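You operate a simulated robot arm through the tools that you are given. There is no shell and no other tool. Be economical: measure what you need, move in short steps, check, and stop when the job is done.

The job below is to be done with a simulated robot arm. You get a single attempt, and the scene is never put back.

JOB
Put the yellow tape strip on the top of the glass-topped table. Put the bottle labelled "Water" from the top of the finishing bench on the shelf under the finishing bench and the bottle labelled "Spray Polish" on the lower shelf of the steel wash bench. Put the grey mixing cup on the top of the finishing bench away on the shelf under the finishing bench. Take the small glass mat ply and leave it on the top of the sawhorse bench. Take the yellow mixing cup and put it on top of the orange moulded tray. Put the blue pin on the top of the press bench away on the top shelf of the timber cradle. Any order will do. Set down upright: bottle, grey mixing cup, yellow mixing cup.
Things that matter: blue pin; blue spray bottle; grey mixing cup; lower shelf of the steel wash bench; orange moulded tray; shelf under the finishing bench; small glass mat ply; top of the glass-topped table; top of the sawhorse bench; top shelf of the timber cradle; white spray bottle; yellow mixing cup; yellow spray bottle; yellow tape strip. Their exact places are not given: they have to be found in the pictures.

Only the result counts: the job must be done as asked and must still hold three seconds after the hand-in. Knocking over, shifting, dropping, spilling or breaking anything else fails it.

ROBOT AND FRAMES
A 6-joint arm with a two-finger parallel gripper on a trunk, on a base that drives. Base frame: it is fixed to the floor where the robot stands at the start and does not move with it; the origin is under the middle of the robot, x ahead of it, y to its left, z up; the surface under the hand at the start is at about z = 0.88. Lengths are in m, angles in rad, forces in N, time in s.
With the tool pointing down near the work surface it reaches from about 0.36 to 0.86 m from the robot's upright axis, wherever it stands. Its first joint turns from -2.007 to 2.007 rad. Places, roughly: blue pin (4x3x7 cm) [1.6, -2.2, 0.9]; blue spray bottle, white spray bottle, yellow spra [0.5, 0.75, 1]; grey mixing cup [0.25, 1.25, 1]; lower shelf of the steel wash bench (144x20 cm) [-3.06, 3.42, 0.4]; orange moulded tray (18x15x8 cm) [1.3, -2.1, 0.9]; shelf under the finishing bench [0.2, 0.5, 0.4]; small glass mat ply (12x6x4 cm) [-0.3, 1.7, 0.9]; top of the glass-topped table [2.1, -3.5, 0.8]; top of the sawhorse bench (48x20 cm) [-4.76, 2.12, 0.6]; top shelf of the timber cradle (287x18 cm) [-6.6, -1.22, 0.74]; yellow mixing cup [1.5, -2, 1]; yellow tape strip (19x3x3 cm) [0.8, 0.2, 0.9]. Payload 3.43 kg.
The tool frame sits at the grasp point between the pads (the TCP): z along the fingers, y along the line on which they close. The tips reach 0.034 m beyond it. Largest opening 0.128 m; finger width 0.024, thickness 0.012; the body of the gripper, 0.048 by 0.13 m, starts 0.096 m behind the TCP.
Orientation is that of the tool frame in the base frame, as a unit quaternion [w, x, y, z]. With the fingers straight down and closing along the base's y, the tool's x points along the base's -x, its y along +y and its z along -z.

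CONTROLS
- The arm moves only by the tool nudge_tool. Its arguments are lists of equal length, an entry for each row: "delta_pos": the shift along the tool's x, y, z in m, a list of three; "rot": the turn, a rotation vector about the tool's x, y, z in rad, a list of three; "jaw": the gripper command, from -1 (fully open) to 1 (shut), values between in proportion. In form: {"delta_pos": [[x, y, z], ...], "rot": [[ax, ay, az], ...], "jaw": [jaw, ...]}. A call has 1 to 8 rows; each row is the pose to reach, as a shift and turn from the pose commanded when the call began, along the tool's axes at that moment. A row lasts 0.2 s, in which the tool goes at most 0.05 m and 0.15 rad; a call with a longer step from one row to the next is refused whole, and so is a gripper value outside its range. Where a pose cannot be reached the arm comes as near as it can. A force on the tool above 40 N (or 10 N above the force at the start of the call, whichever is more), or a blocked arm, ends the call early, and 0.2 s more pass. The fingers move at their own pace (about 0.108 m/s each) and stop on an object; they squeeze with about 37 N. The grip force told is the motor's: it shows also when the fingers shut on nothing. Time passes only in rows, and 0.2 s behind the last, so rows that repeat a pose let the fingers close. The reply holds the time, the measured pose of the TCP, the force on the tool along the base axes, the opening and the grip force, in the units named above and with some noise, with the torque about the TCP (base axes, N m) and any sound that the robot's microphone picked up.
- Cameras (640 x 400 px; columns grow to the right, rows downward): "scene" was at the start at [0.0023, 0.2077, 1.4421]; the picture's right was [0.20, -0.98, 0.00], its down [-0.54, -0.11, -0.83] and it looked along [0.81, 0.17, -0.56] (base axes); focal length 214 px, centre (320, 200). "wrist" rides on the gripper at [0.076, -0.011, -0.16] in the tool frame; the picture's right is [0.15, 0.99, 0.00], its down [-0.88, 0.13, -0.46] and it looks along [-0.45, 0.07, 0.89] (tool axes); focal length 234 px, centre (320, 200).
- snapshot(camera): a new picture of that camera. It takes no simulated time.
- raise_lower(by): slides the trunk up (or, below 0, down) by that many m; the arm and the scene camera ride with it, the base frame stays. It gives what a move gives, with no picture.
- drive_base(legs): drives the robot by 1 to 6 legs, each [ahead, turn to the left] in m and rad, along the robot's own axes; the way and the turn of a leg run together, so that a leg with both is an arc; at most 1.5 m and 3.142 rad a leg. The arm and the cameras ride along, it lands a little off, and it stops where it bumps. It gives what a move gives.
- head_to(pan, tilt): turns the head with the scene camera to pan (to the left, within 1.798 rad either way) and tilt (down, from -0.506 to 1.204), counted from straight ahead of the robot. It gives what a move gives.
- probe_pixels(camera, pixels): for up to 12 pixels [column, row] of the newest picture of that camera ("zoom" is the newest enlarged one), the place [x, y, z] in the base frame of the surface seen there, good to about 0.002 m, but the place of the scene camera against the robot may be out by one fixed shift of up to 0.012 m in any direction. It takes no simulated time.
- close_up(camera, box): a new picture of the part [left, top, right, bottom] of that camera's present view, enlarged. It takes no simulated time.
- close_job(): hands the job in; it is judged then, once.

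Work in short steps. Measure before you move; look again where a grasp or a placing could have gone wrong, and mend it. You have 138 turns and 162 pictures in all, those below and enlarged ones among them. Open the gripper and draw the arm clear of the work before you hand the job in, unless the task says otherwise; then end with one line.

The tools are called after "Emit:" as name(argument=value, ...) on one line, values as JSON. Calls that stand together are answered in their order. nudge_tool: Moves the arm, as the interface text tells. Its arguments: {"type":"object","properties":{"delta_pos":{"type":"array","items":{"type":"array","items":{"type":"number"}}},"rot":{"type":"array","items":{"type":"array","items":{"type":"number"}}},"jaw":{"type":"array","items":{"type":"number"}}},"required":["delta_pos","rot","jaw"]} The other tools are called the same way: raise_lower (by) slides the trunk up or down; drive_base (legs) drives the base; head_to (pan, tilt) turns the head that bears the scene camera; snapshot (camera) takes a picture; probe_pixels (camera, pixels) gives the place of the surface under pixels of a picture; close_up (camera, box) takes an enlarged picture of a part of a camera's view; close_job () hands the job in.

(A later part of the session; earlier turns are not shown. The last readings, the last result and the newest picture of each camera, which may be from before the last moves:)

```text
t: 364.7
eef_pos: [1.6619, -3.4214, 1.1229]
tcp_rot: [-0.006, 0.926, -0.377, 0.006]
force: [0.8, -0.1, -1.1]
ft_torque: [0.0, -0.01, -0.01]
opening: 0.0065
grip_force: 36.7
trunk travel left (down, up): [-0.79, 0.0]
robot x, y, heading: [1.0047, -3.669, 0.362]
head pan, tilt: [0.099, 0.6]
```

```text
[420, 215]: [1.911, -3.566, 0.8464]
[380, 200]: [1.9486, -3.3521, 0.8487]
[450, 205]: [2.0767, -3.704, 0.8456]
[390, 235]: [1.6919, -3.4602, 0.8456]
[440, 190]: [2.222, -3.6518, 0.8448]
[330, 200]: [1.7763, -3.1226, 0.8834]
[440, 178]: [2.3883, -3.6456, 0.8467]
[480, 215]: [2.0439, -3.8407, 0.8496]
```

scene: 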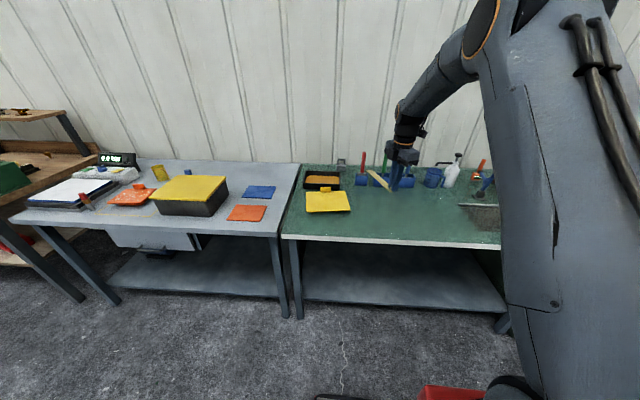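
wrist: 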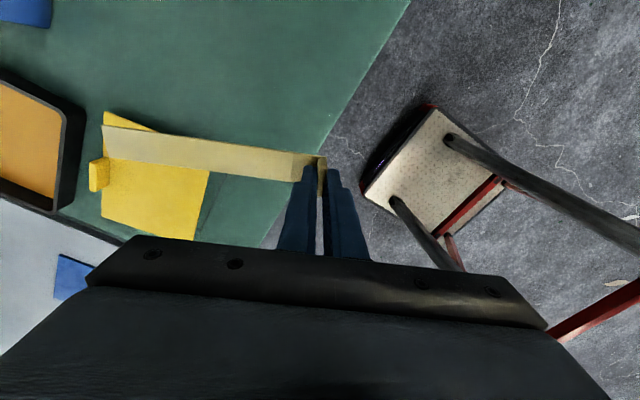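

Target: lip at ≈(1.85,−3.50), strip end near (1.97,−3.38), all free glass (z≈0.8395). Drive 0.14 m ahead and move the arm there.

Emit:
drive_base(legs=[[0.14, 0]])

Emit:
nudge_tool(delta_pos=[[0.033, 0.0133, 0], [0.066, 0.0265, 0.02], [0.0985, 0.04, 0.05], [0.1315, 0.053, 0.08], [0.1315, 0.053, 0.12], [0.1315, 0.053, 0.16]], rot=[[0, 0, 0], [0, 0, 0], [0, 0, 0], [0, 0, 0], [0, 0, 0], [0, 0, 0]], jaw=[1, 1, 1, 1, 1, 1])

Emit:
snapshot(camera="wrist")

```text
t: 366.0
eef_pos: [1.7934, -3.3713, 1.123]
tcp_rot: [-0.006, 0.926, -0.377, 0.006]
force: [-0.3, 0.8, -0.1]
ft_torque: [0.0, 0.02, 0.01]
opening: 0.0065
grip_force: 36.7
trunk travel left (down, up): [-0.79, 0.0]
robot x, y, heading: [1.1359, -3.6167, 0.367]
head pan, tilt: [0.099, 0.6]
```

```text
t: 367.4
eef_pos: [1.8534, -3.4999, 0.9617]
tcp_rot: [-0.007, 0.927, -0.376, 0.005]
force: [-0.2, -0.1, 0.1]
ft_torque: [0.02, -0.01, -0.02]
opening: 0.0069
grip_force: 36.7
trunk travel left (down, up): [-0.79, 0.0]
robot x, y, heading: [1.1381, -3.6176, 0.366]
head pan, tilt: [0.099, 0.6]
```

```text
75 pictures are left
```

wrist: 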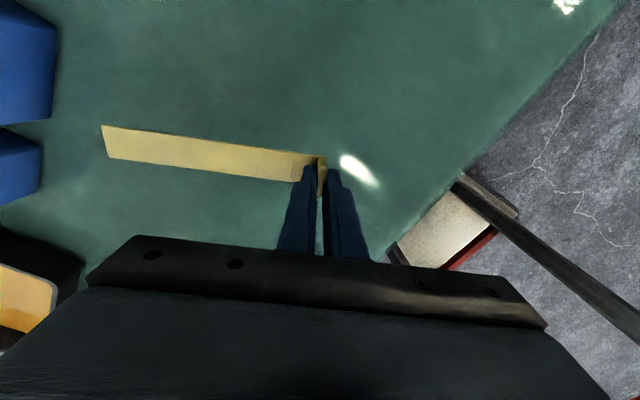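

Clear glass below. Lower 0.08 m to contact.

Emit:
nudge_tool(delta_pos=[[0, 0, 0.035], [0, 0, 0.065], [0, 0, 0.074], [0, 0, 0.078], [0, 0, 0.08]], rot=[[0, 0, 0], [0, 0, 0], [0, 0, 0], [0, 0, 0], [0, 0, 0]], jaw=[1, 1, 1, 1, 1])

```text
t: 368.6
eef_pos: [1.8583, -3.5, 0.8883]
tcp_rot: [-0.008, 0.926, -0.377, 0.009]
force: [-0.5, -0.8, 12.4]
ft_torque: [-0.08, 0.06, -0.01]
opening: 0.0062
grip_force: 36.7
trunk travel left (down, up): [-0.79, 0.0]
robot x, y, heading: [1.1334, -3.6182, 0.364]
head pan, tilt: [0.099, 0.6]
stopped in row 5: the force on the tool passed its limit at 42 N (the readings are from after the stop); the commanded pose is now the measured one
```

Contact with the glass at TCP z 0.888. Open and rise.

Emit:
nudge_tool(delta_pos=[[0, 0, -0.001], [0, 0, -0.001], [0, 0, -0.001], [0, 0, -0.03], [0, 0, -0.07], [0, 0, -0.11], [0, 0, -0.15], [0, 0, -0.19]], rot=[[0, 0, 0], [0, 0, 0], [0, 0, 0], [0, 0, 0], [0, 0, 0], [0, 0, 0], [0, 0, 0], [0, 0, 0]], jaw=[0.5, 0.4, 0.4, 0.4, 0.4, 0.4, 0.2, 0])

Emit:
snapshot(camera="wrist")

```text
t: 370.4
eef_pos: [1.853, -3.5009, 1.0779]
tcp_rot: [-0.007, 0.926, -0.377, 0.008]
force: [1.1, 0.6, -0.6]
ft_torque: [0.01, 0.02, -0.02]
opening: 0.064
grip_force: 0.0
trunk travel left (down, up): [-0.79, 0.0]
robot x, y, heading: [1.1354, -3.6166, 0.364]
head pan, tilt: [0.099, 0.6]
```

```text
74 pictures are left
```

wrist: 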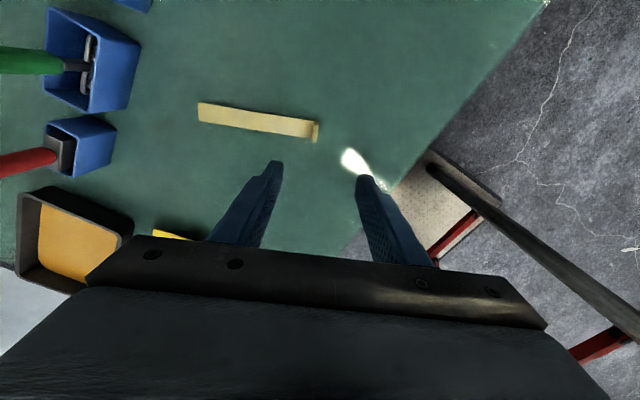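

Strip lies on the glass. Now raise, back off, and drive left to the press bench.

Emit:
nudge_tool(delta_pos=[[0, 0, -0.05], [0, 0, -0.1]], rot=[[0, 0, 0], [0, 0, 0]], jaw=[-0.2, -0.4])

Emit:
drive_base(legs=[[-0.35, 0], [0, 1.559], [1.27, 0], [0, -1.571], [0.3, 0]])

Emit:
snapshot(camera="scene")

Emit:
snapshot(camera="wrist")

```text
t: 371.0
eef_pos: [1.8521, -3.5023, 1.1761]
tcp_rot: [-0.008, 0.926, -0.376, 0.008]
force: [1.1, -0.2, -0.7]
ft_torque: [0.04, 0.03, -0.01]
opening: 0.0893
grip_force: 0.0
trunk travel left (down, up): [-0.79, 0.0]
robot x, y, heading: [1.1363, -3.6196, 0.362]
head pan, tilt: [0.099, 0.6]
```

```text
t: 388.5
eef_pos: [1.3861, -2.361, 1.1766]
tcp_rot: [-0.007, 0.92, -0.393, 0.007]
force: [0.1, -0.6, 0.1]
ft_torque: [0.0, -0.01, 0.02]
opening: 0.0895
grip_force: 0.1
trunk travel left (down, up): [-0.79, 0.0]
robot x, y, heading: [0.6667, -2.4534, 0.334]
head pan, tilt: [0.099, 0.6]
```

```text
73 pictures are left
```

scene: 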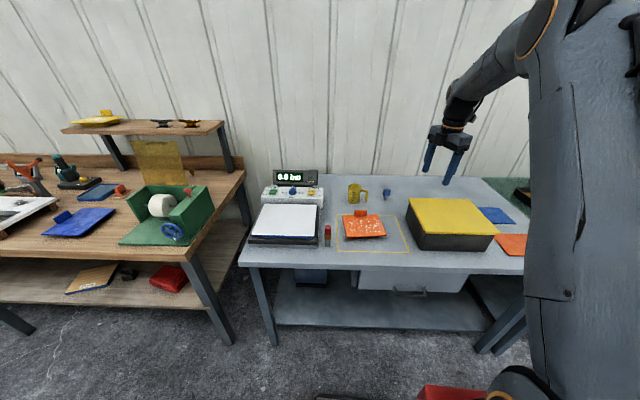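

```text
72 pictures are left
```

wrist: 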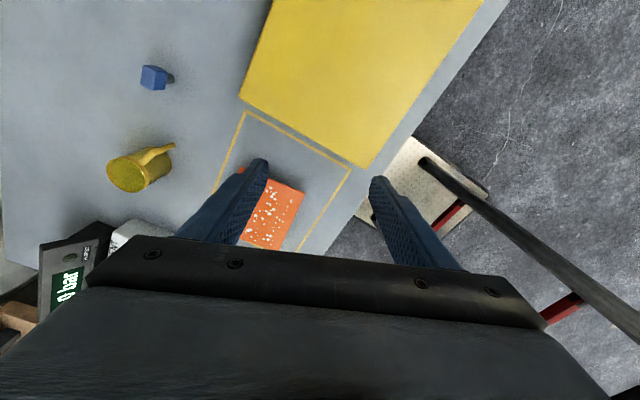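

Probe cup, pin, tray and box from the wrist view.

Emit:
close_up(camera="wrist", box=[90, 50, 210, 210])

Emit:
probe_pixels(camera="wrist", pixels=[[120, 170], [126, 178], [150, 168], [171, 146], [160, 152], [150, 76], [165, 78], [147, 80], [275, 215], [295, 190], [260, 235], [220, 120]])

Emit:
close_up(camera="scene", box=[300, 165, 440, 265])

```text
2.50 times, centred on (150, 130) of wrist
```

zoom: 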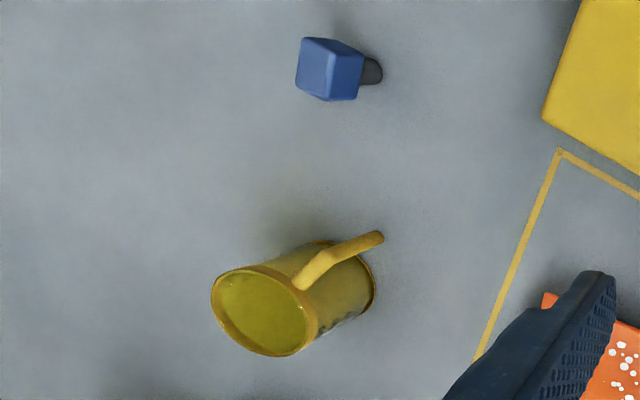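

```text
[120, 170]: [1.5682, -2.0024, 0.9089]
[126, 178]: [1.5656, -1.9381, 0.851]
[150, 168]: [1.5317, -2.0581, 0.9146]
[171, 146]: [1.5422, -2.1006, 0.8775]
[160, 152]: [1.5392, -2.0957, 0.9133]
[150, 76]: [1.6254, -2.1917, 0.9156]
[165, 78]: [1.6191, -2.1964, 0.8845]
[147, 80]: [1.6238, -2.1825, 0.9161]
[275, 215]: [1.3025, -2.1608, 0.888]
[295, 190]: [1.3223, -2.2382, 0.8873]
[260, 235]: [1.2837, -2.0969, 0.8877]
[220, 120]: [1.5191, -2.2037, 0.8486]
```

```text
4.00 times, centred on (370, 215) of scene
```

zoom: 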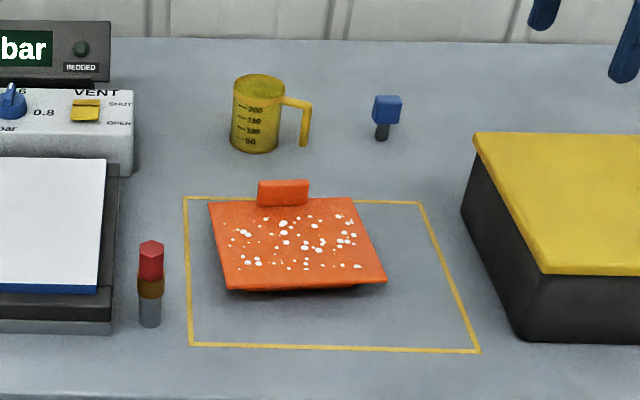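

Probe the press bench's shelf height and front edge before driving closer.

Emit:
probe_pixels(camera="scene", pixels=[[380, 310], [380, 325], [400, 268], [400, 285], [270, 330], [490, 340], [310, 280]])

```text
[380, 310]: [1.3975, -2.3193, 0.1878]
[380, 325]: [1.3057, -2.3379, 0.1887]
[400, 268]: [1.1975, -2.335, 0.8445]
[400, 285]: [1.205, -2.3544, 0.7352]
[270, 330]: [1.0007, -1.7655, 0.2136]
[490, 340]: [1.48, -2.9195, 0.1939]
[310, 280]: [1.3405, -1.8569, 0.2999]
```

Shelf is low but starts at n≈0.40; driving 0.16 m keeps clearance. Drive, then move above the cup with the tool yawed so the fingers straddle across the handle direction.

Emit:
drive_base(legs=[[0.16, 0]])

Emit:
nudge_tool(delta_pos=[[0, 0, 0], [0, 0, 0], [0, 0, 0], [0, 0, 0], [0, 0, 0], [0, 0, 0], [0, 0, 0]], rot=[[0, 0, 0.138], [0, 0, 0.276], [0, 0, 0.414], [0, 0, 0.552], [0, 0, 0.69], [0, 0, 0.828], [0, 0, 0.96]], jaw=[-0.6, -0.6, -0.6, -0.6, -0.6, -0.6, -0.6])

Emit:
snapshot(camera="wrist")

```text
t: 389.9
eef_pos: [1.5387, -2.309, 1.1771]
tcp_rot: [-0.008, 0.92, -0.392, 0.008]
force: [-0.4, -0.4, 0.1]
ft_torque: [-0.01, -0.05, -0.01]
opening: 0.0894
grip_force: 0.0
trunk travel left (down, up): [-0.79, 0.0]
robot x, y, heading: [0.8189, -2.4039, 0.328]
head pan, tilt: [0.099, 0.6]
```

```text
t: 391.5
eef_pos: [1.538, -2.3087, 1.1765]
tcp_rot: [0.01, -0.634, 0.774, -0.003]
force: [-0.4, 0.1, -0.2]
ft_torque: [0.01, 0.02, 0.03]
opening: 0.1023
grip_force: 0.1
trunk travel left (down, up): [-0.79, 0.0]
robot x, y, heading: [0.8161, -2.4, 0.326]
head pan, tilt: [0.099, 0.6]
```

```text
69 pictures are left
```

wrist: 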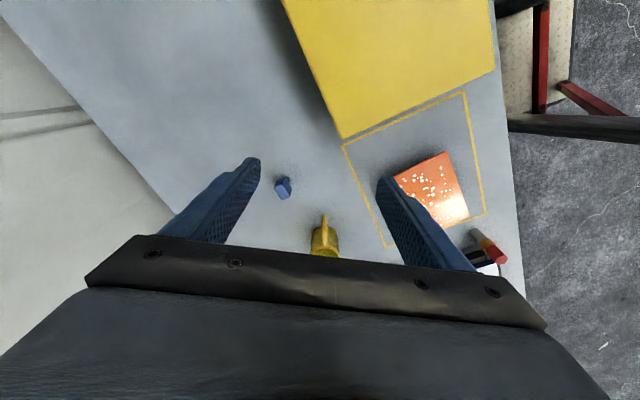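

Handle aligned along the tool x-axis. Move most of the way toward the cup and look.

Emit:
nudge_tool(delta_pos=[[-0.04, 0.006, 0], [-0.08, 0.012, 0], [-0.12, 0.018, 0.01], [-0.16, 0.024, 0.02], [-0.2, 0.03, 0.03]], rot=[[0, 0, 0], [0, 0, 0], [0, 0, 0], [0, 0, 0], [0, 0, 0]], jaw=[-0.6, -0.6, -0.6, -0.6, -0.6])

Emit:
snapshot(camera="wrist")

```text
t: 392.7
eef_pos: [1.5488, -2.1069, 1.1472]
tcp_rot: [0.01, -0.634, 0.773, -0.002]
force: [-0.6, -0.1, 0.1]
ft_torque: [0.04, 0.03, 0.02]
opening: 0.1026
grip_force: 0.1
trunk travel left (down, up): [-0.79, 0.0]
robot x, y, heading: [0.816, -2.3992, 0.327]
head pan, tilt: [0.099, 0.6]
```

```text
68 pictures are left
```

wrist: 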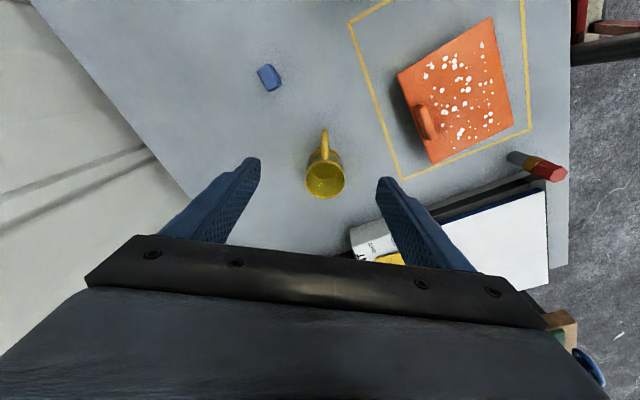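

Emit:
close_up(camera="wrist", box=[280, 120, 400, 270])

Emit:
probe_pixels(camera="wrist", pixels=[[306, 180], [344, 180], [325, 197], [325, 162], [325, 180], [324, 135], [365, 240], [360, 228], [385, 215], [390, 258]])

```text
2.67 times, centred on (340, 195) of wrist
```

zoom: 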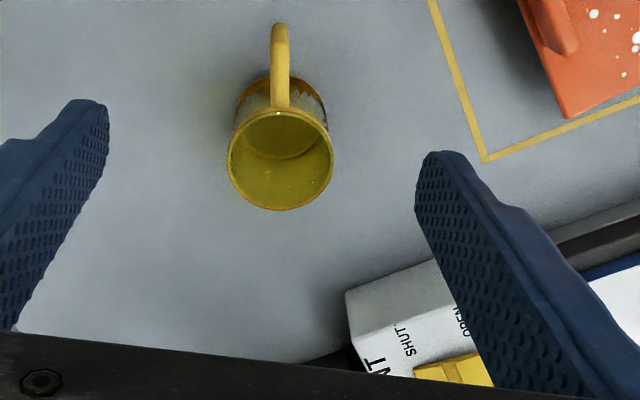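

```text
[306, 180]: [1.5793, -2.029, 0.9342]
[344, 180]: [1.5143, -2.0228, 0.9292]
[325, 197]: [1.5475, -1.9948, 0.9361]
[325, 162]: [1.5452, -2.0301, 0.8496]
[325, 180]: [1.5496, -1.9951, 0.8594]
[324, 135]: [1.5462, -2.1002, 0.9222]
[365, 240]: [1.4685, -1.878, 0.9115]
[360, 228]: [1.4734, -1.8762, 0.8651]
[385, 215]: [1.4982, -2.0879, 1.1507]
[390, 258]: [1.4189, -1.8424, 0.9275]
```

Cup (empty) centre ≈(1.547,−2.028), rim z≈0.935. Centre over it and descend to TCP z≈0.95 first.

Emit:
nudge_tool(delta_pos=[[-0.037, 0.011, 0], [-0.074, 0.0215, 0.01], [-0.074, 0.0215, 0.055], [-0.074, 0.0215, 0.1], [-0.074, 0.0215, 0.145]], rot=[[-0.008, 0.006, 0], [-0.016, 0.013, 0], [-0.016, 0.013, 0], [-0.016, 0.013, 0], [-0.016, 0.013, 0]], jaw=[-0.6, -0.6, -0.6, -0.6, -0.6])

Emit:
snapshot(camera="wrist")

```text
t: 393.9
eef_pos: [1.5441, -2.0292, 1.0041]
tcp_rot: [0.001, -0.635, 0.773, -0.001]
force: [0.2, -0.2, 1.1]
ft_torque: [0.02, -0.03, -0.03]
opening: 0.1022
grip_force: 0.0
trunk travel left (down, up): [-0.79, 0.0]
robot x, y, heading: [0.8165, -2.4023, 0.331]
head pan, tilt: [0.099, 0.6]
```

```text
66 pictures are left
```

wrist: 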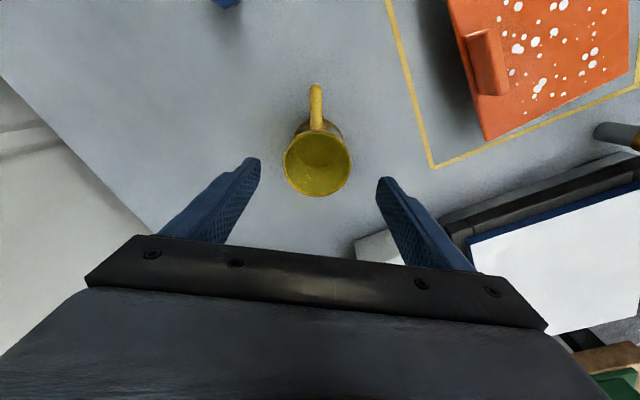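

Centred. Descend 0.109 m and close.

Emit:
nudge_tool(delta_pos=[[0, -0.002, 0.045], [0, -0.002, 0.09], [0, -0.002, 0.109], [0, -0.002, 0.109], [0, -0.002, 0.109], [0, -0.002, 0.109]], rot=[[0, 0, 0], [0, 0, 0], [0, 0, 0], [0, 0, 0], [0, 0, 0], [0, 0, 0]], jaw=[-0.6, -0.6, -0.6, 0, 1, 1])

Emit:
snapshot(camera="wrist")

```text
t: 395.3
eef_pos: [1.546, -2.0289, 0.8935]
tcp_rot: [0.0, -0.634, 0.773, -0.001]
force: [0.1, 0.7, -0.2]
ft_torque: [-0.01, -0.01, 0.0]
opening: 0.0644
grip_force: 37.1
trunk travel left (down, up): [-0.79, 0.0]
robot x, y, heading: [0.8186, -2.4006, 0.334]
head pan, tilt: [0.099, 0.6]
```

```text
65 pictures are left
```

wrist: 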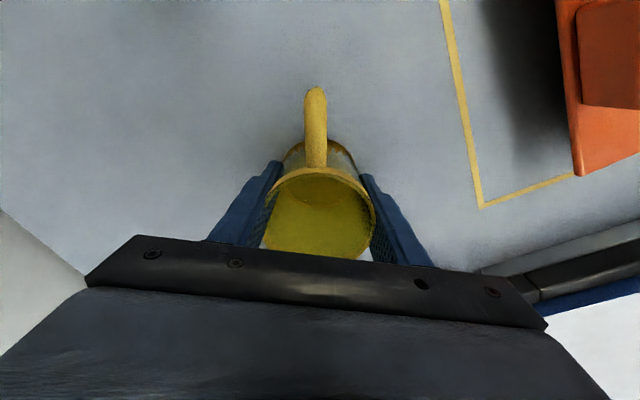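

Held (0.064 m). Lift 0.18 m and measure the tray.

Emit:
nudge_tool(delta_pos=[[0, 0, -0.04], [0, 0, -0.08], [0, 0, -0.12], [0, 0, -0.18], [0, 0, -0.18]], rot=[[0, 0, 0], [0, 0, 0], [0, 0, 0], [0, 0, 0], [0, 0, 0]], jaw=[1, 1, 1, 1, 1])

Emit:
snapshot(camera="wrist")

```text
refused: row 4 steps farther than a row can; nothing moved
```

```text
64 pictures are left
```

wrist: 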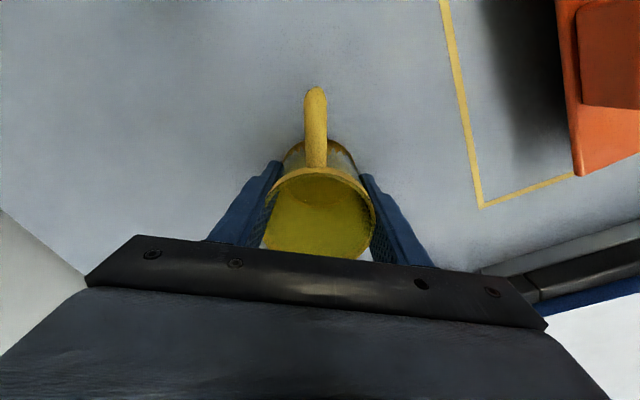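

Repeat the lift with allowed step sizes.

Emit:
nudge_tool(delta_pos=[[0, 0, -0.04], [0, 0, -0.08], [0, 0, -0.12], [0, 0, -0.16], [0, 0, -0.19]], rot=[[0, 0, 0], [0, 0, 0], [0, 0, 0], [0, 0, 0], [0, 0, 0]], jaw=[1, 1, 1, 1, 1])

Emit:
snapshot(camera="wrist")

```text
t: 396.5
eef_pos: [1.5477, -2.0286, 1.0844]
tcp_rot: [0.0, -0.635, 0.773, -0.002]
force: [-0.2, 0.0, -0.6]
ft_torque: [-0.02, 0.02, 0.01]
opening: 0.0645
grip_force: 37.2
trunk travel left (down, up): [-0.79, 0.0]
robot x, y, heading: [0.8186, -2.4005, 0.336]
head pan, tilt: [0.099, 0.6]
```

```text
63 pictures are left
```

wrist: 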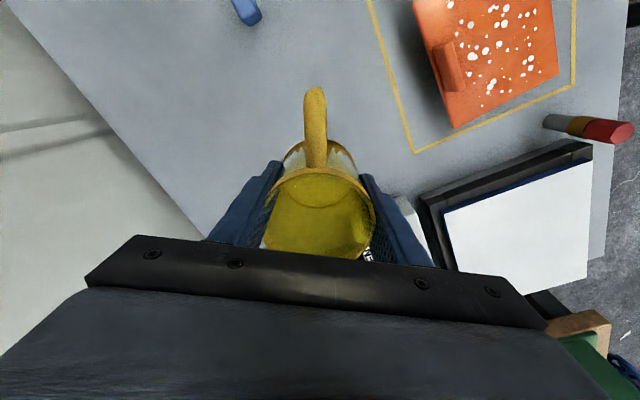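

Emit:
probe_pixels(camera="wrist", pixels=[[456, 126], [418, 5], [557, 75], [549, 5], [490, 60], [520, 50], [441, 55], [455, 85], [455, 50], [500, 95], [440, 100], [500, 10]])

Emit:
close_up(camera="wrist", box=[400, 0, 600, 140])

```text
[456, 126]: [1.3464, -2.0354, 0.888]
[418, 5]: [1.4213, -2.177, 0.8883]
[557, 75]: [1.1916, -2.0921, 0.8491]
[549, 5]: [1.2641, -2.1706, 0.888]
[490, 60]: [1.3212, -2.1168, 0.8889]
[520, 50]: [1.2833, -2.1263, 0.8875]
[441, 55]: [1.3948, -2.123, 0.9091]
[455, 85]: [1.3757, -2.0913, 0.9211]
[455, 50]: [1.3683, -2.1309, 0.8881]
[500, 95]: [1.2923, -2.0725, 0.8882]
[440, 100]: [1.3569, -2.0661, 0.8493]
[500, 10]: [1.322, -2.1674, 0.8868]
```

```text
2.86 times, centred on (500, 70) of wrist
```

zoom: 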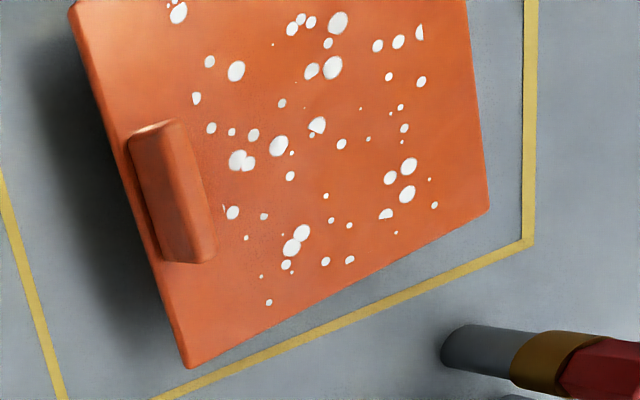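

Tray top z≈0.888; target for the cup ≈(1.314,−2.157). Move over it at height.

Emit:
nudge_tool(delta_pos=[[0.0285, 0.0342, 0], [0.057, 0.0683, 0], [0.0855, 0.1025, 0], [0.114, 0.1367, 0], [0.1425, 0.1708, 0], [0.171, 0.205, 0], [0.171, 0.205, 0.045]], rot=[[0, 0, 0], [0, 0, 0], [0, 0, 0], [0, 0, 0], [0, 0, 0], [0, 0, 0], [0, 0, 0]], jaw=[1, 1, 1, 1, 1, 1, 1])

Emit:
snapshot(camera="wrist")

Emit:
close_up(camera="scene", box=[260, 150, 460, 290])

```text
t: 398.1
eef_pos: [1.3119, -2.1566, 1.039]
tcp_rot: [-0.001, -0.635, 0.773, -0.001]
force: [-0.5, 0.0, -0.5]
ft_torque: [0.04, -0.02, -0.02]
opening: 0.0641
grip_force: 37.4
trunk travel left (down, up): [-0.79, 0.0]
robot x, y, heading: [0.8184, -2.404, 0.326]
head pan, tilt: [0.099, 0.6]
```

```text
61 pictures are left
```

wrist: 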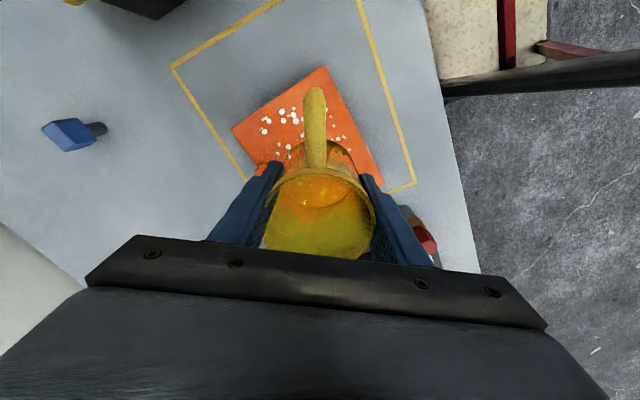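

```text
2.86 times, centred on (360, 220) of scene
```

zoom: 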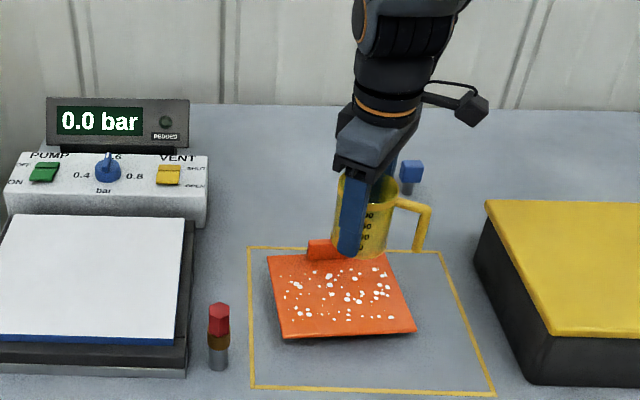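

Aligned over the tray centre. Descend ~0.106 m to contact.

Emit:
nudge_tool(delta_pos=[[0, 0, 0.045], [0, 0, 0.085], [0, 0, 0.098], [0, 0, 0.104], [0, 0, 0.107]], rot=[[0, 0, 0], [0, 0, 0], [0, 0, 0], [0, 0, 0], [0, 0, 0]], jaw=[1, 1, 1, 1, 1])

```text
t: 399.3
eef_pos: [1.3122, -2.1558, 0.932]
tcp_rot: [-0.001, -0.635, 0.773, 0.0]
force: [0.3, 1.1, -0.7]
ft_torque: [0.0, 0.0, -0.01]
opening: 0.0641
grip_force: 36.4
trunk travel left (down, up): [-0.79, 0.0]
robot x, y, heading: [0.8174, -2.4009, 0.327]
head pan, tilt: [0.099, 0.6]
```

No contact yet; go down 2 mm at a time.

Emit:
nudge_tool(delta_pos=[[0, 0, 0.001], [0, 0, 0.002], [0, 0, 0.003]], rot=[[0, 0, 0], [0, 0, 0], [0, 0, 0]], jaw=[1, 1, 1])

```text
t: 400.1
eef_pos: [1.3124, -2.1564, 0.9304]
tcp_rot: [0.003, -0.635, 0.773, -0.002]
force: [-2.8, -0.3, 32.9]
ft_torque: [0.21, 0.39, -0.16]
opening: 0.0639
grip_force: 37.1
trunk travel left (down, up): [-0.79, 0.0]
robot x, y, heading: [0.8182, -2.3984, 0.326]
head pan, tilt: [0.099, 0.6]
```

Contact. Ease 2 mm, open, then rise straight up past the cup.

Emit:
nudge_tool(delta_pos=[[0, 0, -0.002], [0, 0, -0.002], [0, 0, -0.002], [0, 0, -0.002], [0, 0, -0.04], [0, 0, -0.08], [0, 0, -0.12], [0, 0, -0.16]], rot=[[0, 0, 0], [0, 0, 0], [0, 0, 0], [0, 0, 0], [0, 0, 0], [0, 0, 0], [0, 0, 0], [0, 0, 0]], jaw=[1, -0.2, -0.35, -0.35, -0.35, -0.35, -0.35, -0.35])

Emit:
snapshot(camera="wrist")

Emit:
close_up(camera="scene", box=[260, 150, 460, 290])

```text
t: 401.9
eef_pos: [1.3133, -2.1549, 1.0895]
tcp_rot: [0.0, -0.635, 0.773, -0.001]
force: [0.4, -0.8, 0.2]
ft_torque: [-0.03, 0.0, 0.04]
opening: 0.0864
grip_force: 0.0
trunk travel left (down, up): [-0.79, 0.0]
robot x, y, heading: [0.8169, -2.3957, 0.332]
head pan, tilt: [0.099, 0.6]
```

```text
59 pictures are left
```

wrist: 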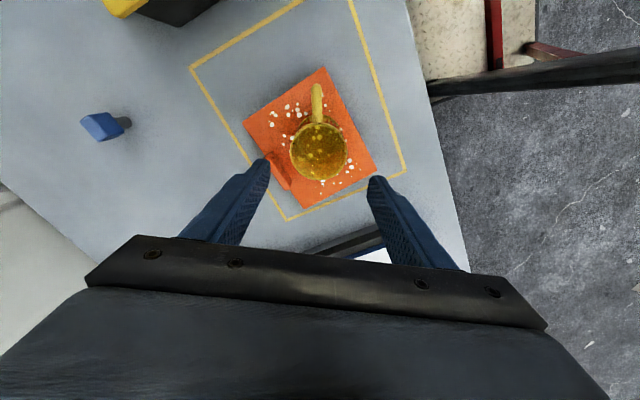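

```text
2.86 times, centred on (360, 220) of scene
```

zoom: 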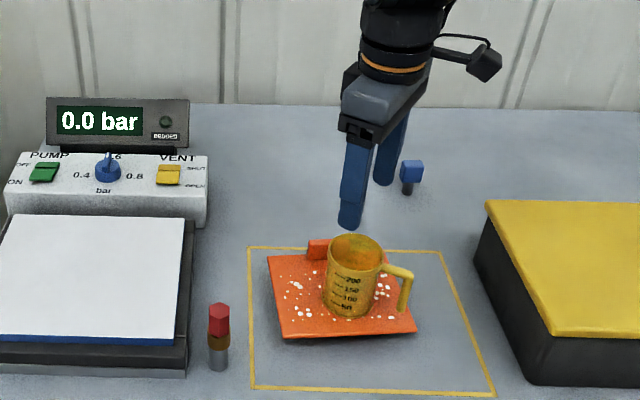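

Cup stands on the tray. Now move above the blue pin (≈(1.622,−2.19)).

Emit:
nudge_tool(delta_pos=[[-0.003, -0.044, 0], [-0.007, -0.088, 0], [-0.01, -0.132, 0], [-0.014, -0.176, 0], [-0.018, -0.22, 0], [-0.021, -0.264, 0], [-0.025, -0.305, 0]], rot=[[0, 0, 0], [0, 0, 0], [0, 0, 0], [0, 0, 0], [0, 0, 0], [0, 0, 0], [0, 0, 0]], jaw=[-0.1, -0.1, -0.1, -0.1, -0.1, -0.1, -0.1])

Emit:
snapshot(camera="wrist")

```text
t: 403.5
eef_pos: [1.6159, -2.1921, 1.0903]
tcp_rot: [0.0, -0.635, 0.773, -0.001]
force: [0.5, -0.1, 0.4]
ft_torque: [-0.03, -0.05, -0.03]
opening: 0.0704
grip_force: 0.0
trunk travel left (down, up): [-0.79, 0.0]
robot x, y, heading: [0.818, -2.3997, 0.326]
head pan, tilt: [0.099, 0.6]
```

```text
57 pictures are left
```

wrist: 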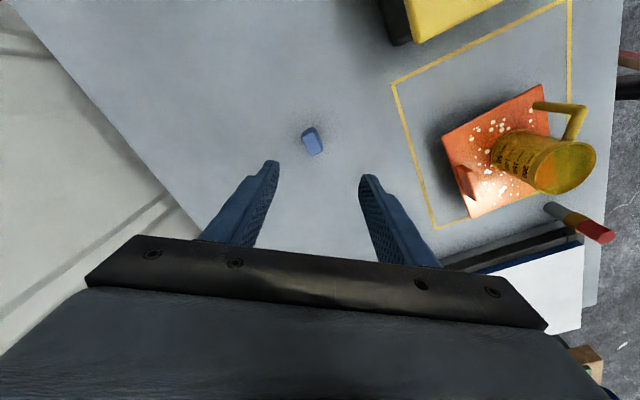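

Emit:
close_up(camera="wrist", box=[280, 110, 340, 170])

Emit:
probe_pixels(camera="wrist", pixels=[[306, 138], [311, 146], [318, 150], [315, 141], [309, 151], [313, 133], [320, 140]])

```text
6.67 times, centred on (310, 140) of wrist
```

zoom: 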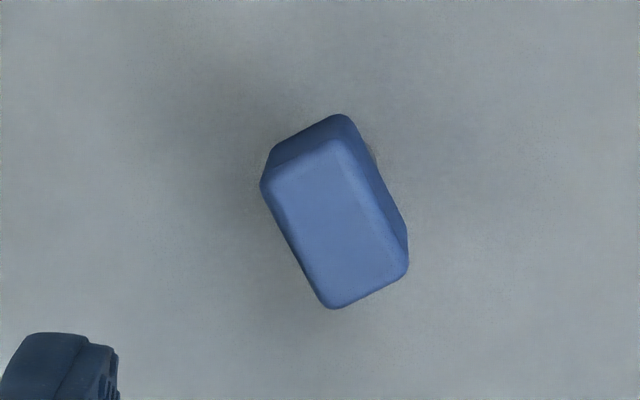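

```text
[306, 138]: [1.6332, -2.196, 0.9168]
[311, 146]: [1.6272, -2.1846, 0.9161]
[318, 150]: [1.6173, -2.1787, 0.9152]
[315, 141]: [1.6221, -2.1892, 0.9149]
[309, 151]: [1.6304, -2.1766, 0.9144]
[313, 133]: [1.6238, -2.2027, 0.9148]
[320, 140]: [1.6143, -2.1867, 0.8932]
```

Pin head centre ≈(1.626,−2.186), top z≈0.916; its short axis needs a −0.43 rad tool turn. Turn and descend to 0.05 m above the grasp.

Emit:
nudge_tool(delta_pos=[[-0.003, -0.003, 0.03], [-0.005, -0.006, 0.07], [-0.008, -0.0087, 0.11]], rot=[[0, 0, -0.143], [0, 0, -0.287], [0, 0, -0.43]], jaw=[-0.1, -0.1, -0.1])

Emit:
snapshot(camera="wrist")

Emit:
close_up(camera="wrist", box=[260, 110, 380, 200])

```text
t: 404.3
eef_pos: [1.6269, -2.1862, 0.9812]
tcp_rot: [-0.001, 0.785, -0.62, 0.001]
force: [-0.4, 0.0, 1.0]
ft_torque: [-0.01, -0.02, 0.03]
opening: 0.0704
grip_force: 0.1
trunk travel left (down, up): [-0.79, 0.0]
robot x, y, heading: [0.8143, -2.3991, 0.327]
head pan, tilt: [0.099, 0.6]
```

```text
55 pictures are left
```

wrist: 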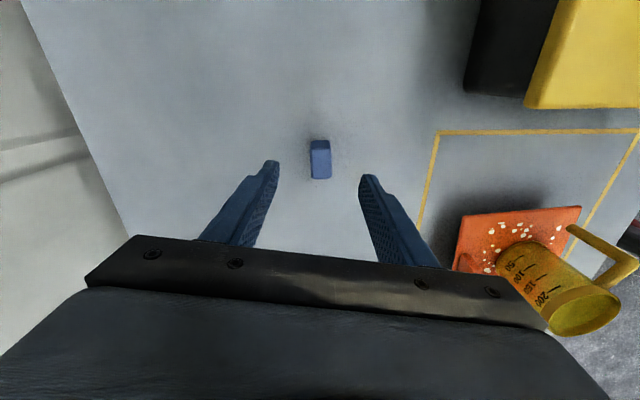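

```text
4.44 times, centred on (320, 155) of wrist
```

zoom: 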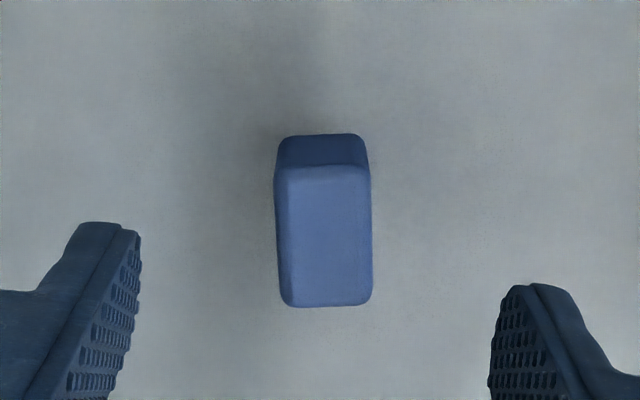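

Aligned and centred. Descend 0.06 m and close.

Emit:
nudge_tool(delta_pos=[[0, 0, 0.035], [0, 0, 0.06], [0, 0, 0.06], [0, 0, 0.06], [0, 0, 0.06]], rot=[[0, 0, 0], [0, 0, 0], [0, 0, 0], [0, 0, 0], [0, 0, 0]], jaw=[-0.1, -0.1, 0.4, 1, 1])

Emit:
nudge_tool(delta_pos=[[0, 0, -0.03], [0, 0, -0.07], [0, 0, -0.11], [0, 0, -0.15], [0, 0, -0.2]], rot=[[0, 0, 0], [0, 0, 0], [0, 0, 0], [0, 0, 0], [0, 0, 0]], jaw=[1, 1, 1, 1, 1])

Emit:
snapshot(camera="wrist")

Emit:
close_up(camera="scene", box=[330, 100, 490, 240])

```text
t: 405.5
eef_pos: [1.6248, -2.1855, 0.9198]
tcp_rot: [-0.001, 0.785, -0.619, 0.001]
force: [0.7, -0.1, 0.9]
ft_torque: [0.03, -0.02, 0.03]
opening: 0.0211
grip_force: 37.1
trunk travel left (down, up): [-0.79, 0.0]
robot x, y, heading: [0.8171, -2.3987, 0.331]
head pan, tilt: [0.099, 0.6]
```

```text
t: 406.7
eef_pos: [1.6264, -2.1859, 1.1209]
tcp_rot: [0.0, 0.784, -0.62, 0.001]
force: [0.1, 0.0, -0.8]
ft_torque: [0.01, 0.02, 0.06]
opening: 0.021
grip_force: 36.9
trunk travel left (down, up): [-0.79, 0.0]
robot x, y, heading: [0.8151, -2.4016, 0.332]
head pan, tilt: [0.099, 0.6]
```

```text
53 pictures are left
```

wrist: 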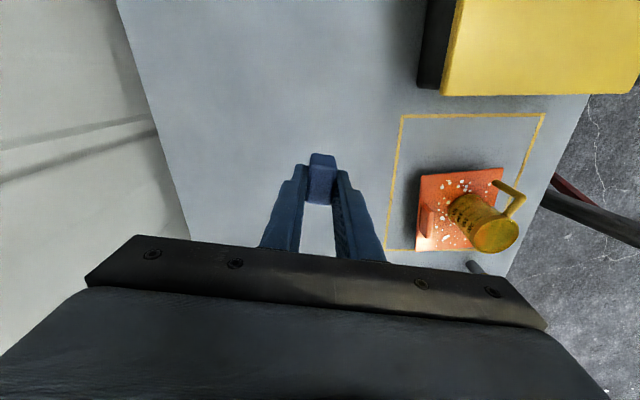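

```text
2.86 times, centred on (410, 170) of scene
```

zoom: 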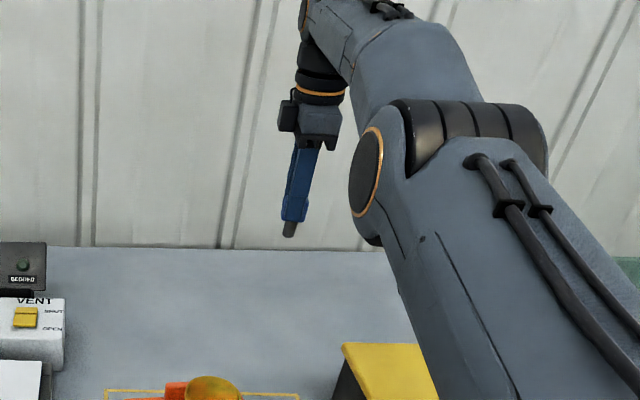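

Pin held. Back off and drive toward the timber cradle (−6.6,−1.22), then look.

Emit:
drive_base(legs=[[-0.55, 0], [0, 2.54], [1.5, 0], [1.5, 0]])

Emit:
head_to(pan=0.15, tilt=0.3)

Emit:
snapshot(camera="scene")

```text
t: 430.0
eef_pos: [-3.3721, -1.3615, 1.1191]
tcp_rot: [-0.001, 0.834, 0.551, 0.0]
force: [1.0, 0.7, -0.9]
ft_torque: [0.02, 0.04, 0.03]
opening: 0.0211
grip_force: 37.0
trunk travel left (down, up): [-0.79, 0.0]
robot x, y, heading: [-2.5969, -1.6717, 2.834]
head pan, tilt: [0.099, 0.6]
```

```text
t: 430.8
eef_pos: [-3.3728, -1.3618, 1.1198]
tcp_rot: [-0.001, 0.834, 0.551, 0.001]
force: [0.0, -0.1, -0.3]
ft_torque: [0.0, -0.01, 0.04]
opening: 0.0212
grip_force: 37.1
trunk travel left (down, up): [-0.79, 0.0]
robot x, y, heading: [-2.5939, -1.6699, 2.836]
head pan, tilt: [0.15, 0.3]
```

```text
51 pictures are left
```

scene: 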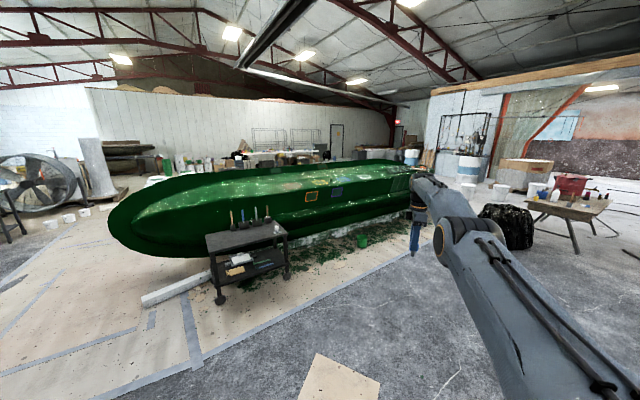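

Probe the hull and what is around the expected cradle place.

Emit:
probe_pixels(camera="scene", pixels=[[260, 210], [300, 175], [250, 178], [390, 180], [130, 215], [240, 235], [175, 290], [130, 155], [260, 160], [300, 155], [345, 230], [360, 245]])

Emit:
close_up(camera="scene", box=[90, 120, 430, 320])

```text
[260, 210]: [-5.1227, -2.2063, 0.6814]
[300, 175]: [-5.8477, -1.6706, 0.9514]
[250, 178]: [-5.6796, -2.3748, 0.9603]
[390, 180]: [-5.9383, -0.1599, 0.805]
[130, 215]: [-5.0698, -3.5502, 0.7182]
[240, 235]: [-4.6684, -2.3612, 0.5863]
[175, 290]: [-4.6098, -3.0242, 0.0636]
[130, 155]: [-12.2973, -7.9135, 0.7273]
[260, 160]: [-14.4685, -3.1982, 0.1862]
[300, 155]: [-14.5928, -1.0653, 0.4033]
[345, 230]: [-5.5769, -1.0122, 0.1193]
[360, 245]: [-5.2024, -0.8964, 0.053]
```

```text
1.88 times, centred on (260, 220) of scene
```

zoom: 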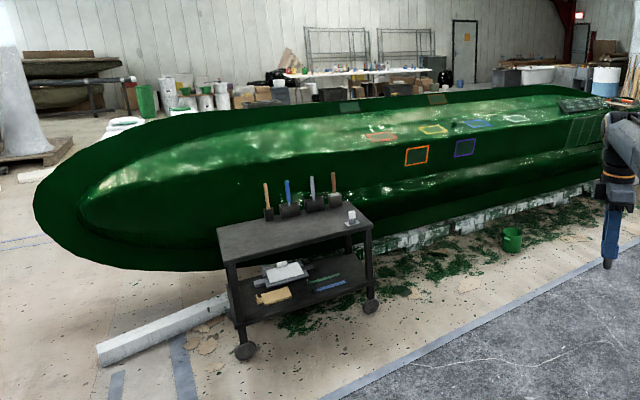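

The hull stands between; the cradle must be behind it. Drive to its right end and look for a passage.

Emit:
drive_base(legs=[[0, -0.536], [1.05, 0], [1.05, 0], [0, 0.5]])

Emit:
head_to(pan=0.0, tilt=0.35)

Emit:
snapshot(camera="scene")

```text
t: 444.1
eef_pos: [-4.7413, 0.2409, 1.1191]
tcp_rot: [-0.001, 0.846, 0.534, 0.0]
force: [0.1, 0.2, -1.0]
ft_torque: [0.03, -0.01, -0.01]
opening: 0.0209
grip_force: 37.0
trunk travel left (down, up): [-0.79, 0.0]
robot x, y, heading: [-3.9783, -0.1022, 2.792]
head pan, tilt: [0.15, 0.3]
```

```text
t: 444.9
eef_pos: [-4.7407, 0.2405, 1.1195]
tcp_rot: [-0.001, 0.846, 0.533, 0.0]
force: [-0.1, -0.3, -0.1]
ft_torque: [-0.01, 0.01, 0.02]
opening: 0.0209
grip_force: 37.0
trunk travel left (down, up): [-0.79, 0.0]
robot x, y, heading: [-3.9771, -0.0993, 2.794]
head pan, tilt: [0.0, 0.351]
```

```text
49 pictures are left
```

scene: 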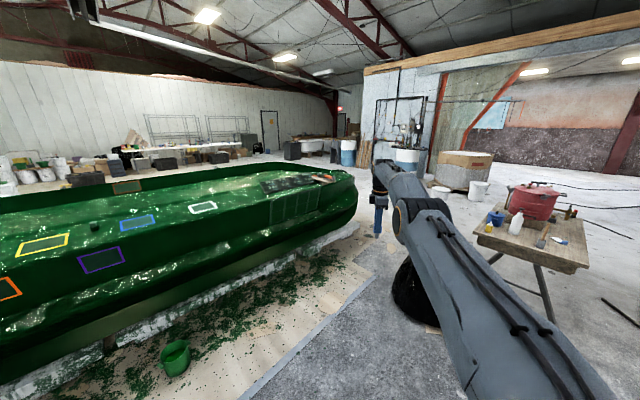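

Probe the hull's right end, the bag, and the passage.

Emit:
probe_pixels(camera="scene", pixels=[[355, 200], [345, 180], [335, 230], [250, 175], [180, 200], [400, 290], [430, 325], [380, 230], [370, 180], [300, 200], [120, 190], [60, 210]])

```text
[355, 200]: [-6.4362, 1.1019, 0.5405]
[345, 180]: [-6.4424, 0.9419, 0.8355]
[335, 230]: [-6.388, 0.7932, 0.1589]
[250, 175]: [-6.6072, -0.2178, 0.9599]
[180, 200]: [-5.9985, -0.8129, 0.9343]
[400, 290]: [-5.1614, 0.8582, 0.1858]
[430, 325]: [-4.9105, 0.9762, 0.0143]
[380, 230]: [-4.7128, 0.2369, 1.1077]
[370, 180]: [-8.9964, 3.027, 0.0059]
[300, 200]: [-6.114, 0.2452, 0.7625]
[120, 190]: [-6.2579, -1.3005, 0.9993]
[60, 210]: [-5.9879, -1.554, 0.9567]
```

Passage between hull end (−6.44,1.10) and the bag (x≈−5.2) is about 1.2 m. Drive through in two segments.

Emit:
drive_base(legs=[[0, 0.08], [1.33, 0], [0, -0.86], [1.1, 0]])

Emit:
head_to(pan=0.9, tilt=0.35)

Emit:
snapshot(camera="scene")

```text
t: 456.4
eef_pos: [-5.7054, 1.3385, 1.1191]
tcp_rot: [-0.001, 0.986, 0.164, 0.001]
force: [-0.2, 0.0, -0.5]
ft_torque: [-0.03, -0.06, -0.02]
opening: 0.021
grip_force: 36.6
trunk travel left (down, up): [-0.79, 0.0]
robot x, y, heading: [-5.4164, 0.5578, 1.994]
head pan, tilt: [0.0, 0.351]
stopped in leg 4: the robot was blocked; the commanded pose is now the measured one
```

```text
t: 457.6
eef_pos: [-5.7056, 1.3387, 1.118]
tcp_rot: [-0.001, 0.986, 0.164, 0.001]
force: [-1.2, -0.6, -1.0]
ft_torque: [-0.03, 0.0, -0.02]
opening: 0.0211
grip_force: 37.4
trunk travel left (down, up): [-0.79, 0.0]
robot x, y, heading: [-5.418, 0.5535, 1.997]
head pan, tilt: [0.901, 0.351]
```

```text
48 pictures are left
```

scene: 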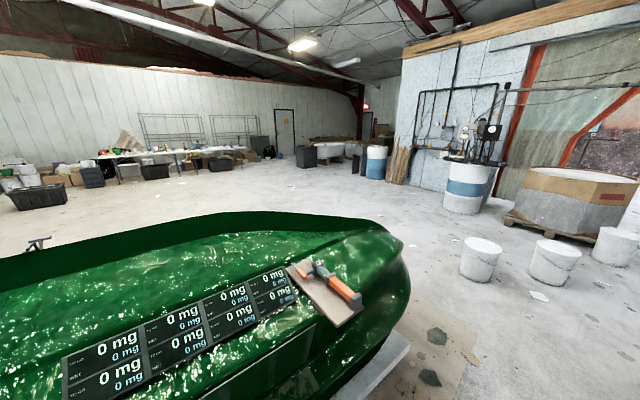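

Blocked; look at the bag side and front-floor before moving.

Emit:
head_to(pan=-0.3, tilt=1.0)

Emit:
snapshot(camera="scene")

Emit:
head_to(pan=0.7, tilt=1.0)

Emit:
snapshot(camera="scene")

```text
t: 459.0
eef_pos: [-5.7057, 1.3389, 1.1197]
tcp_rot: [-0.001, 0.986, 0.165, 0.001]
force: [0.5, -0.1, -0.9]
ft_torque: [0.0, 0.03, 0.0]
opening: 0.021
grip_force: 36.7
trunk travel left (down, up): [-0.79, 0.0]
robot x, y, heading: [-5.4164, 0.5558, 1.991]
head pan, tilt: [-0.3, 1.0]
```

```text
47 pictures are left
```

scene: 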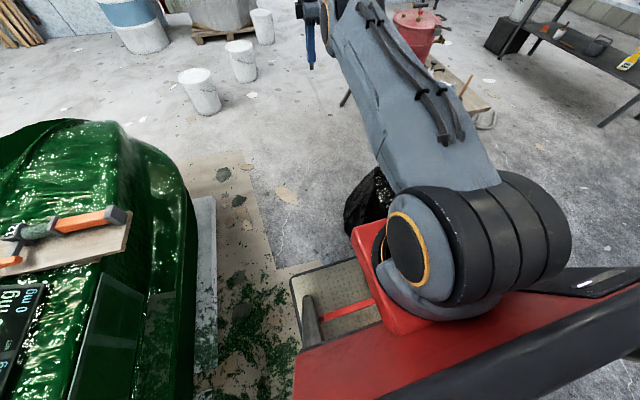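

```text
t: 460.3
eef_pos: [-5.7055, 1.3379, 1.1195]
tcp_rot: [-0.001, 0.986, 0.164, 0.001]
force: [0.2, -0.3, -0.4]
ft_torque: [0.01, 0.0, -0.02]
opening: 0.0207
grip_force: 37.1
trunk travel left (down, up): [-0.79, 0.0]
robot x, y, heading: [-5.4169, 0.555, 1.991]
head pan, tilt: [0.7, 1.0]
```

```text
46 pictures are left
```

scene: 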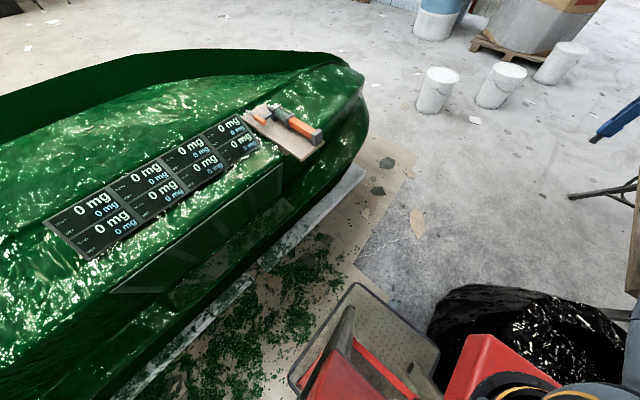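

The bag is against the base's right front corner. Back off, swing left, pass with more clearance.

Emit:
drive_base(legs=[[-0.2, 0], [0, 0.35], [0.6, 0], [0, -0.4], [0.9, 0]])

Emit:
head_to(pan=1.2, tilt=0.45)

Emit:
snapshot(camera="scene")

```text
t: 471.5
eef_pos: [-6.3132, 2.4298, 1.1189]
tcp_rot: [-0.001, 0.991, 0.135, 0.001]
force: [0.8, 0.6, -1.9]
ft_torque: [-0.04, 0.0, 0.03]
opening: 0.021
grip_force: 37.2
trunk travel left (down, up): [-0.79, 0.0]
robot x, y, heading: [-6.0676, 1.6298, 1.938]
head pan, tilt: [0.7, 1.0]
```

```text
t: 472.4
eef_pos: [-6.3142, 2.4319, 1.1187]
tcp_rot: [0.0, 0.991, 0.135, 0.001]
force: [0.4, 0.7, -0.9]
ft_torque: [0.0, 0.0, -0.01]
opening: 0.021
grip_force: 36.7
trunk travel left (down, up): [-0.79, 0.0]
robot x, y, heading: [-6.0689, 1.6305, 1.94]
head pan, tilt: [1.201, 0.45]
```

```text
45 pictures are left
```

scene: 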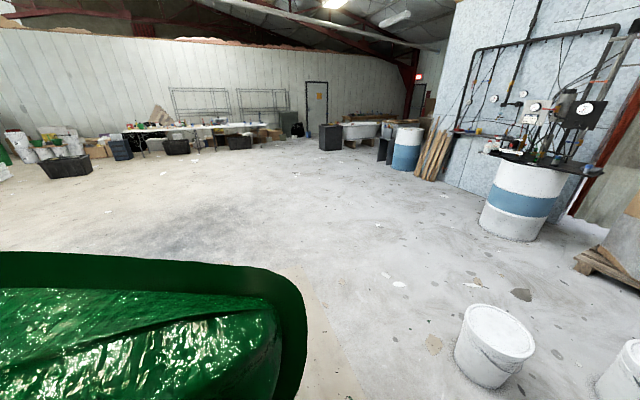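

Past the bag. Probe hull rim and pails to plan the turn round the hull end.

Emit:
probe_pixels(camera="scene", pixels=[[305, 330], [270, 275], [150, 255], [20, 252], [490, 360], [530, 340], [300, 395]])

```text
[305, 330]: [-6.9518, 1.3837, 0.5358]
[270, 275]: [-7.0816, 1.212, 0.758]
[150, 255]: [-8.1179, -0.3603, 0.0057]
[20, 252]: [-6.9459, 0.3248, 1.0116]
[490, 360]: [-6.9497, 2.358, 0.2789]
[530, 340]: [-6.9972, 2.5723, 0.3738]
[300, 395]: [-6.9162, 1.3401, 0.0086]
```

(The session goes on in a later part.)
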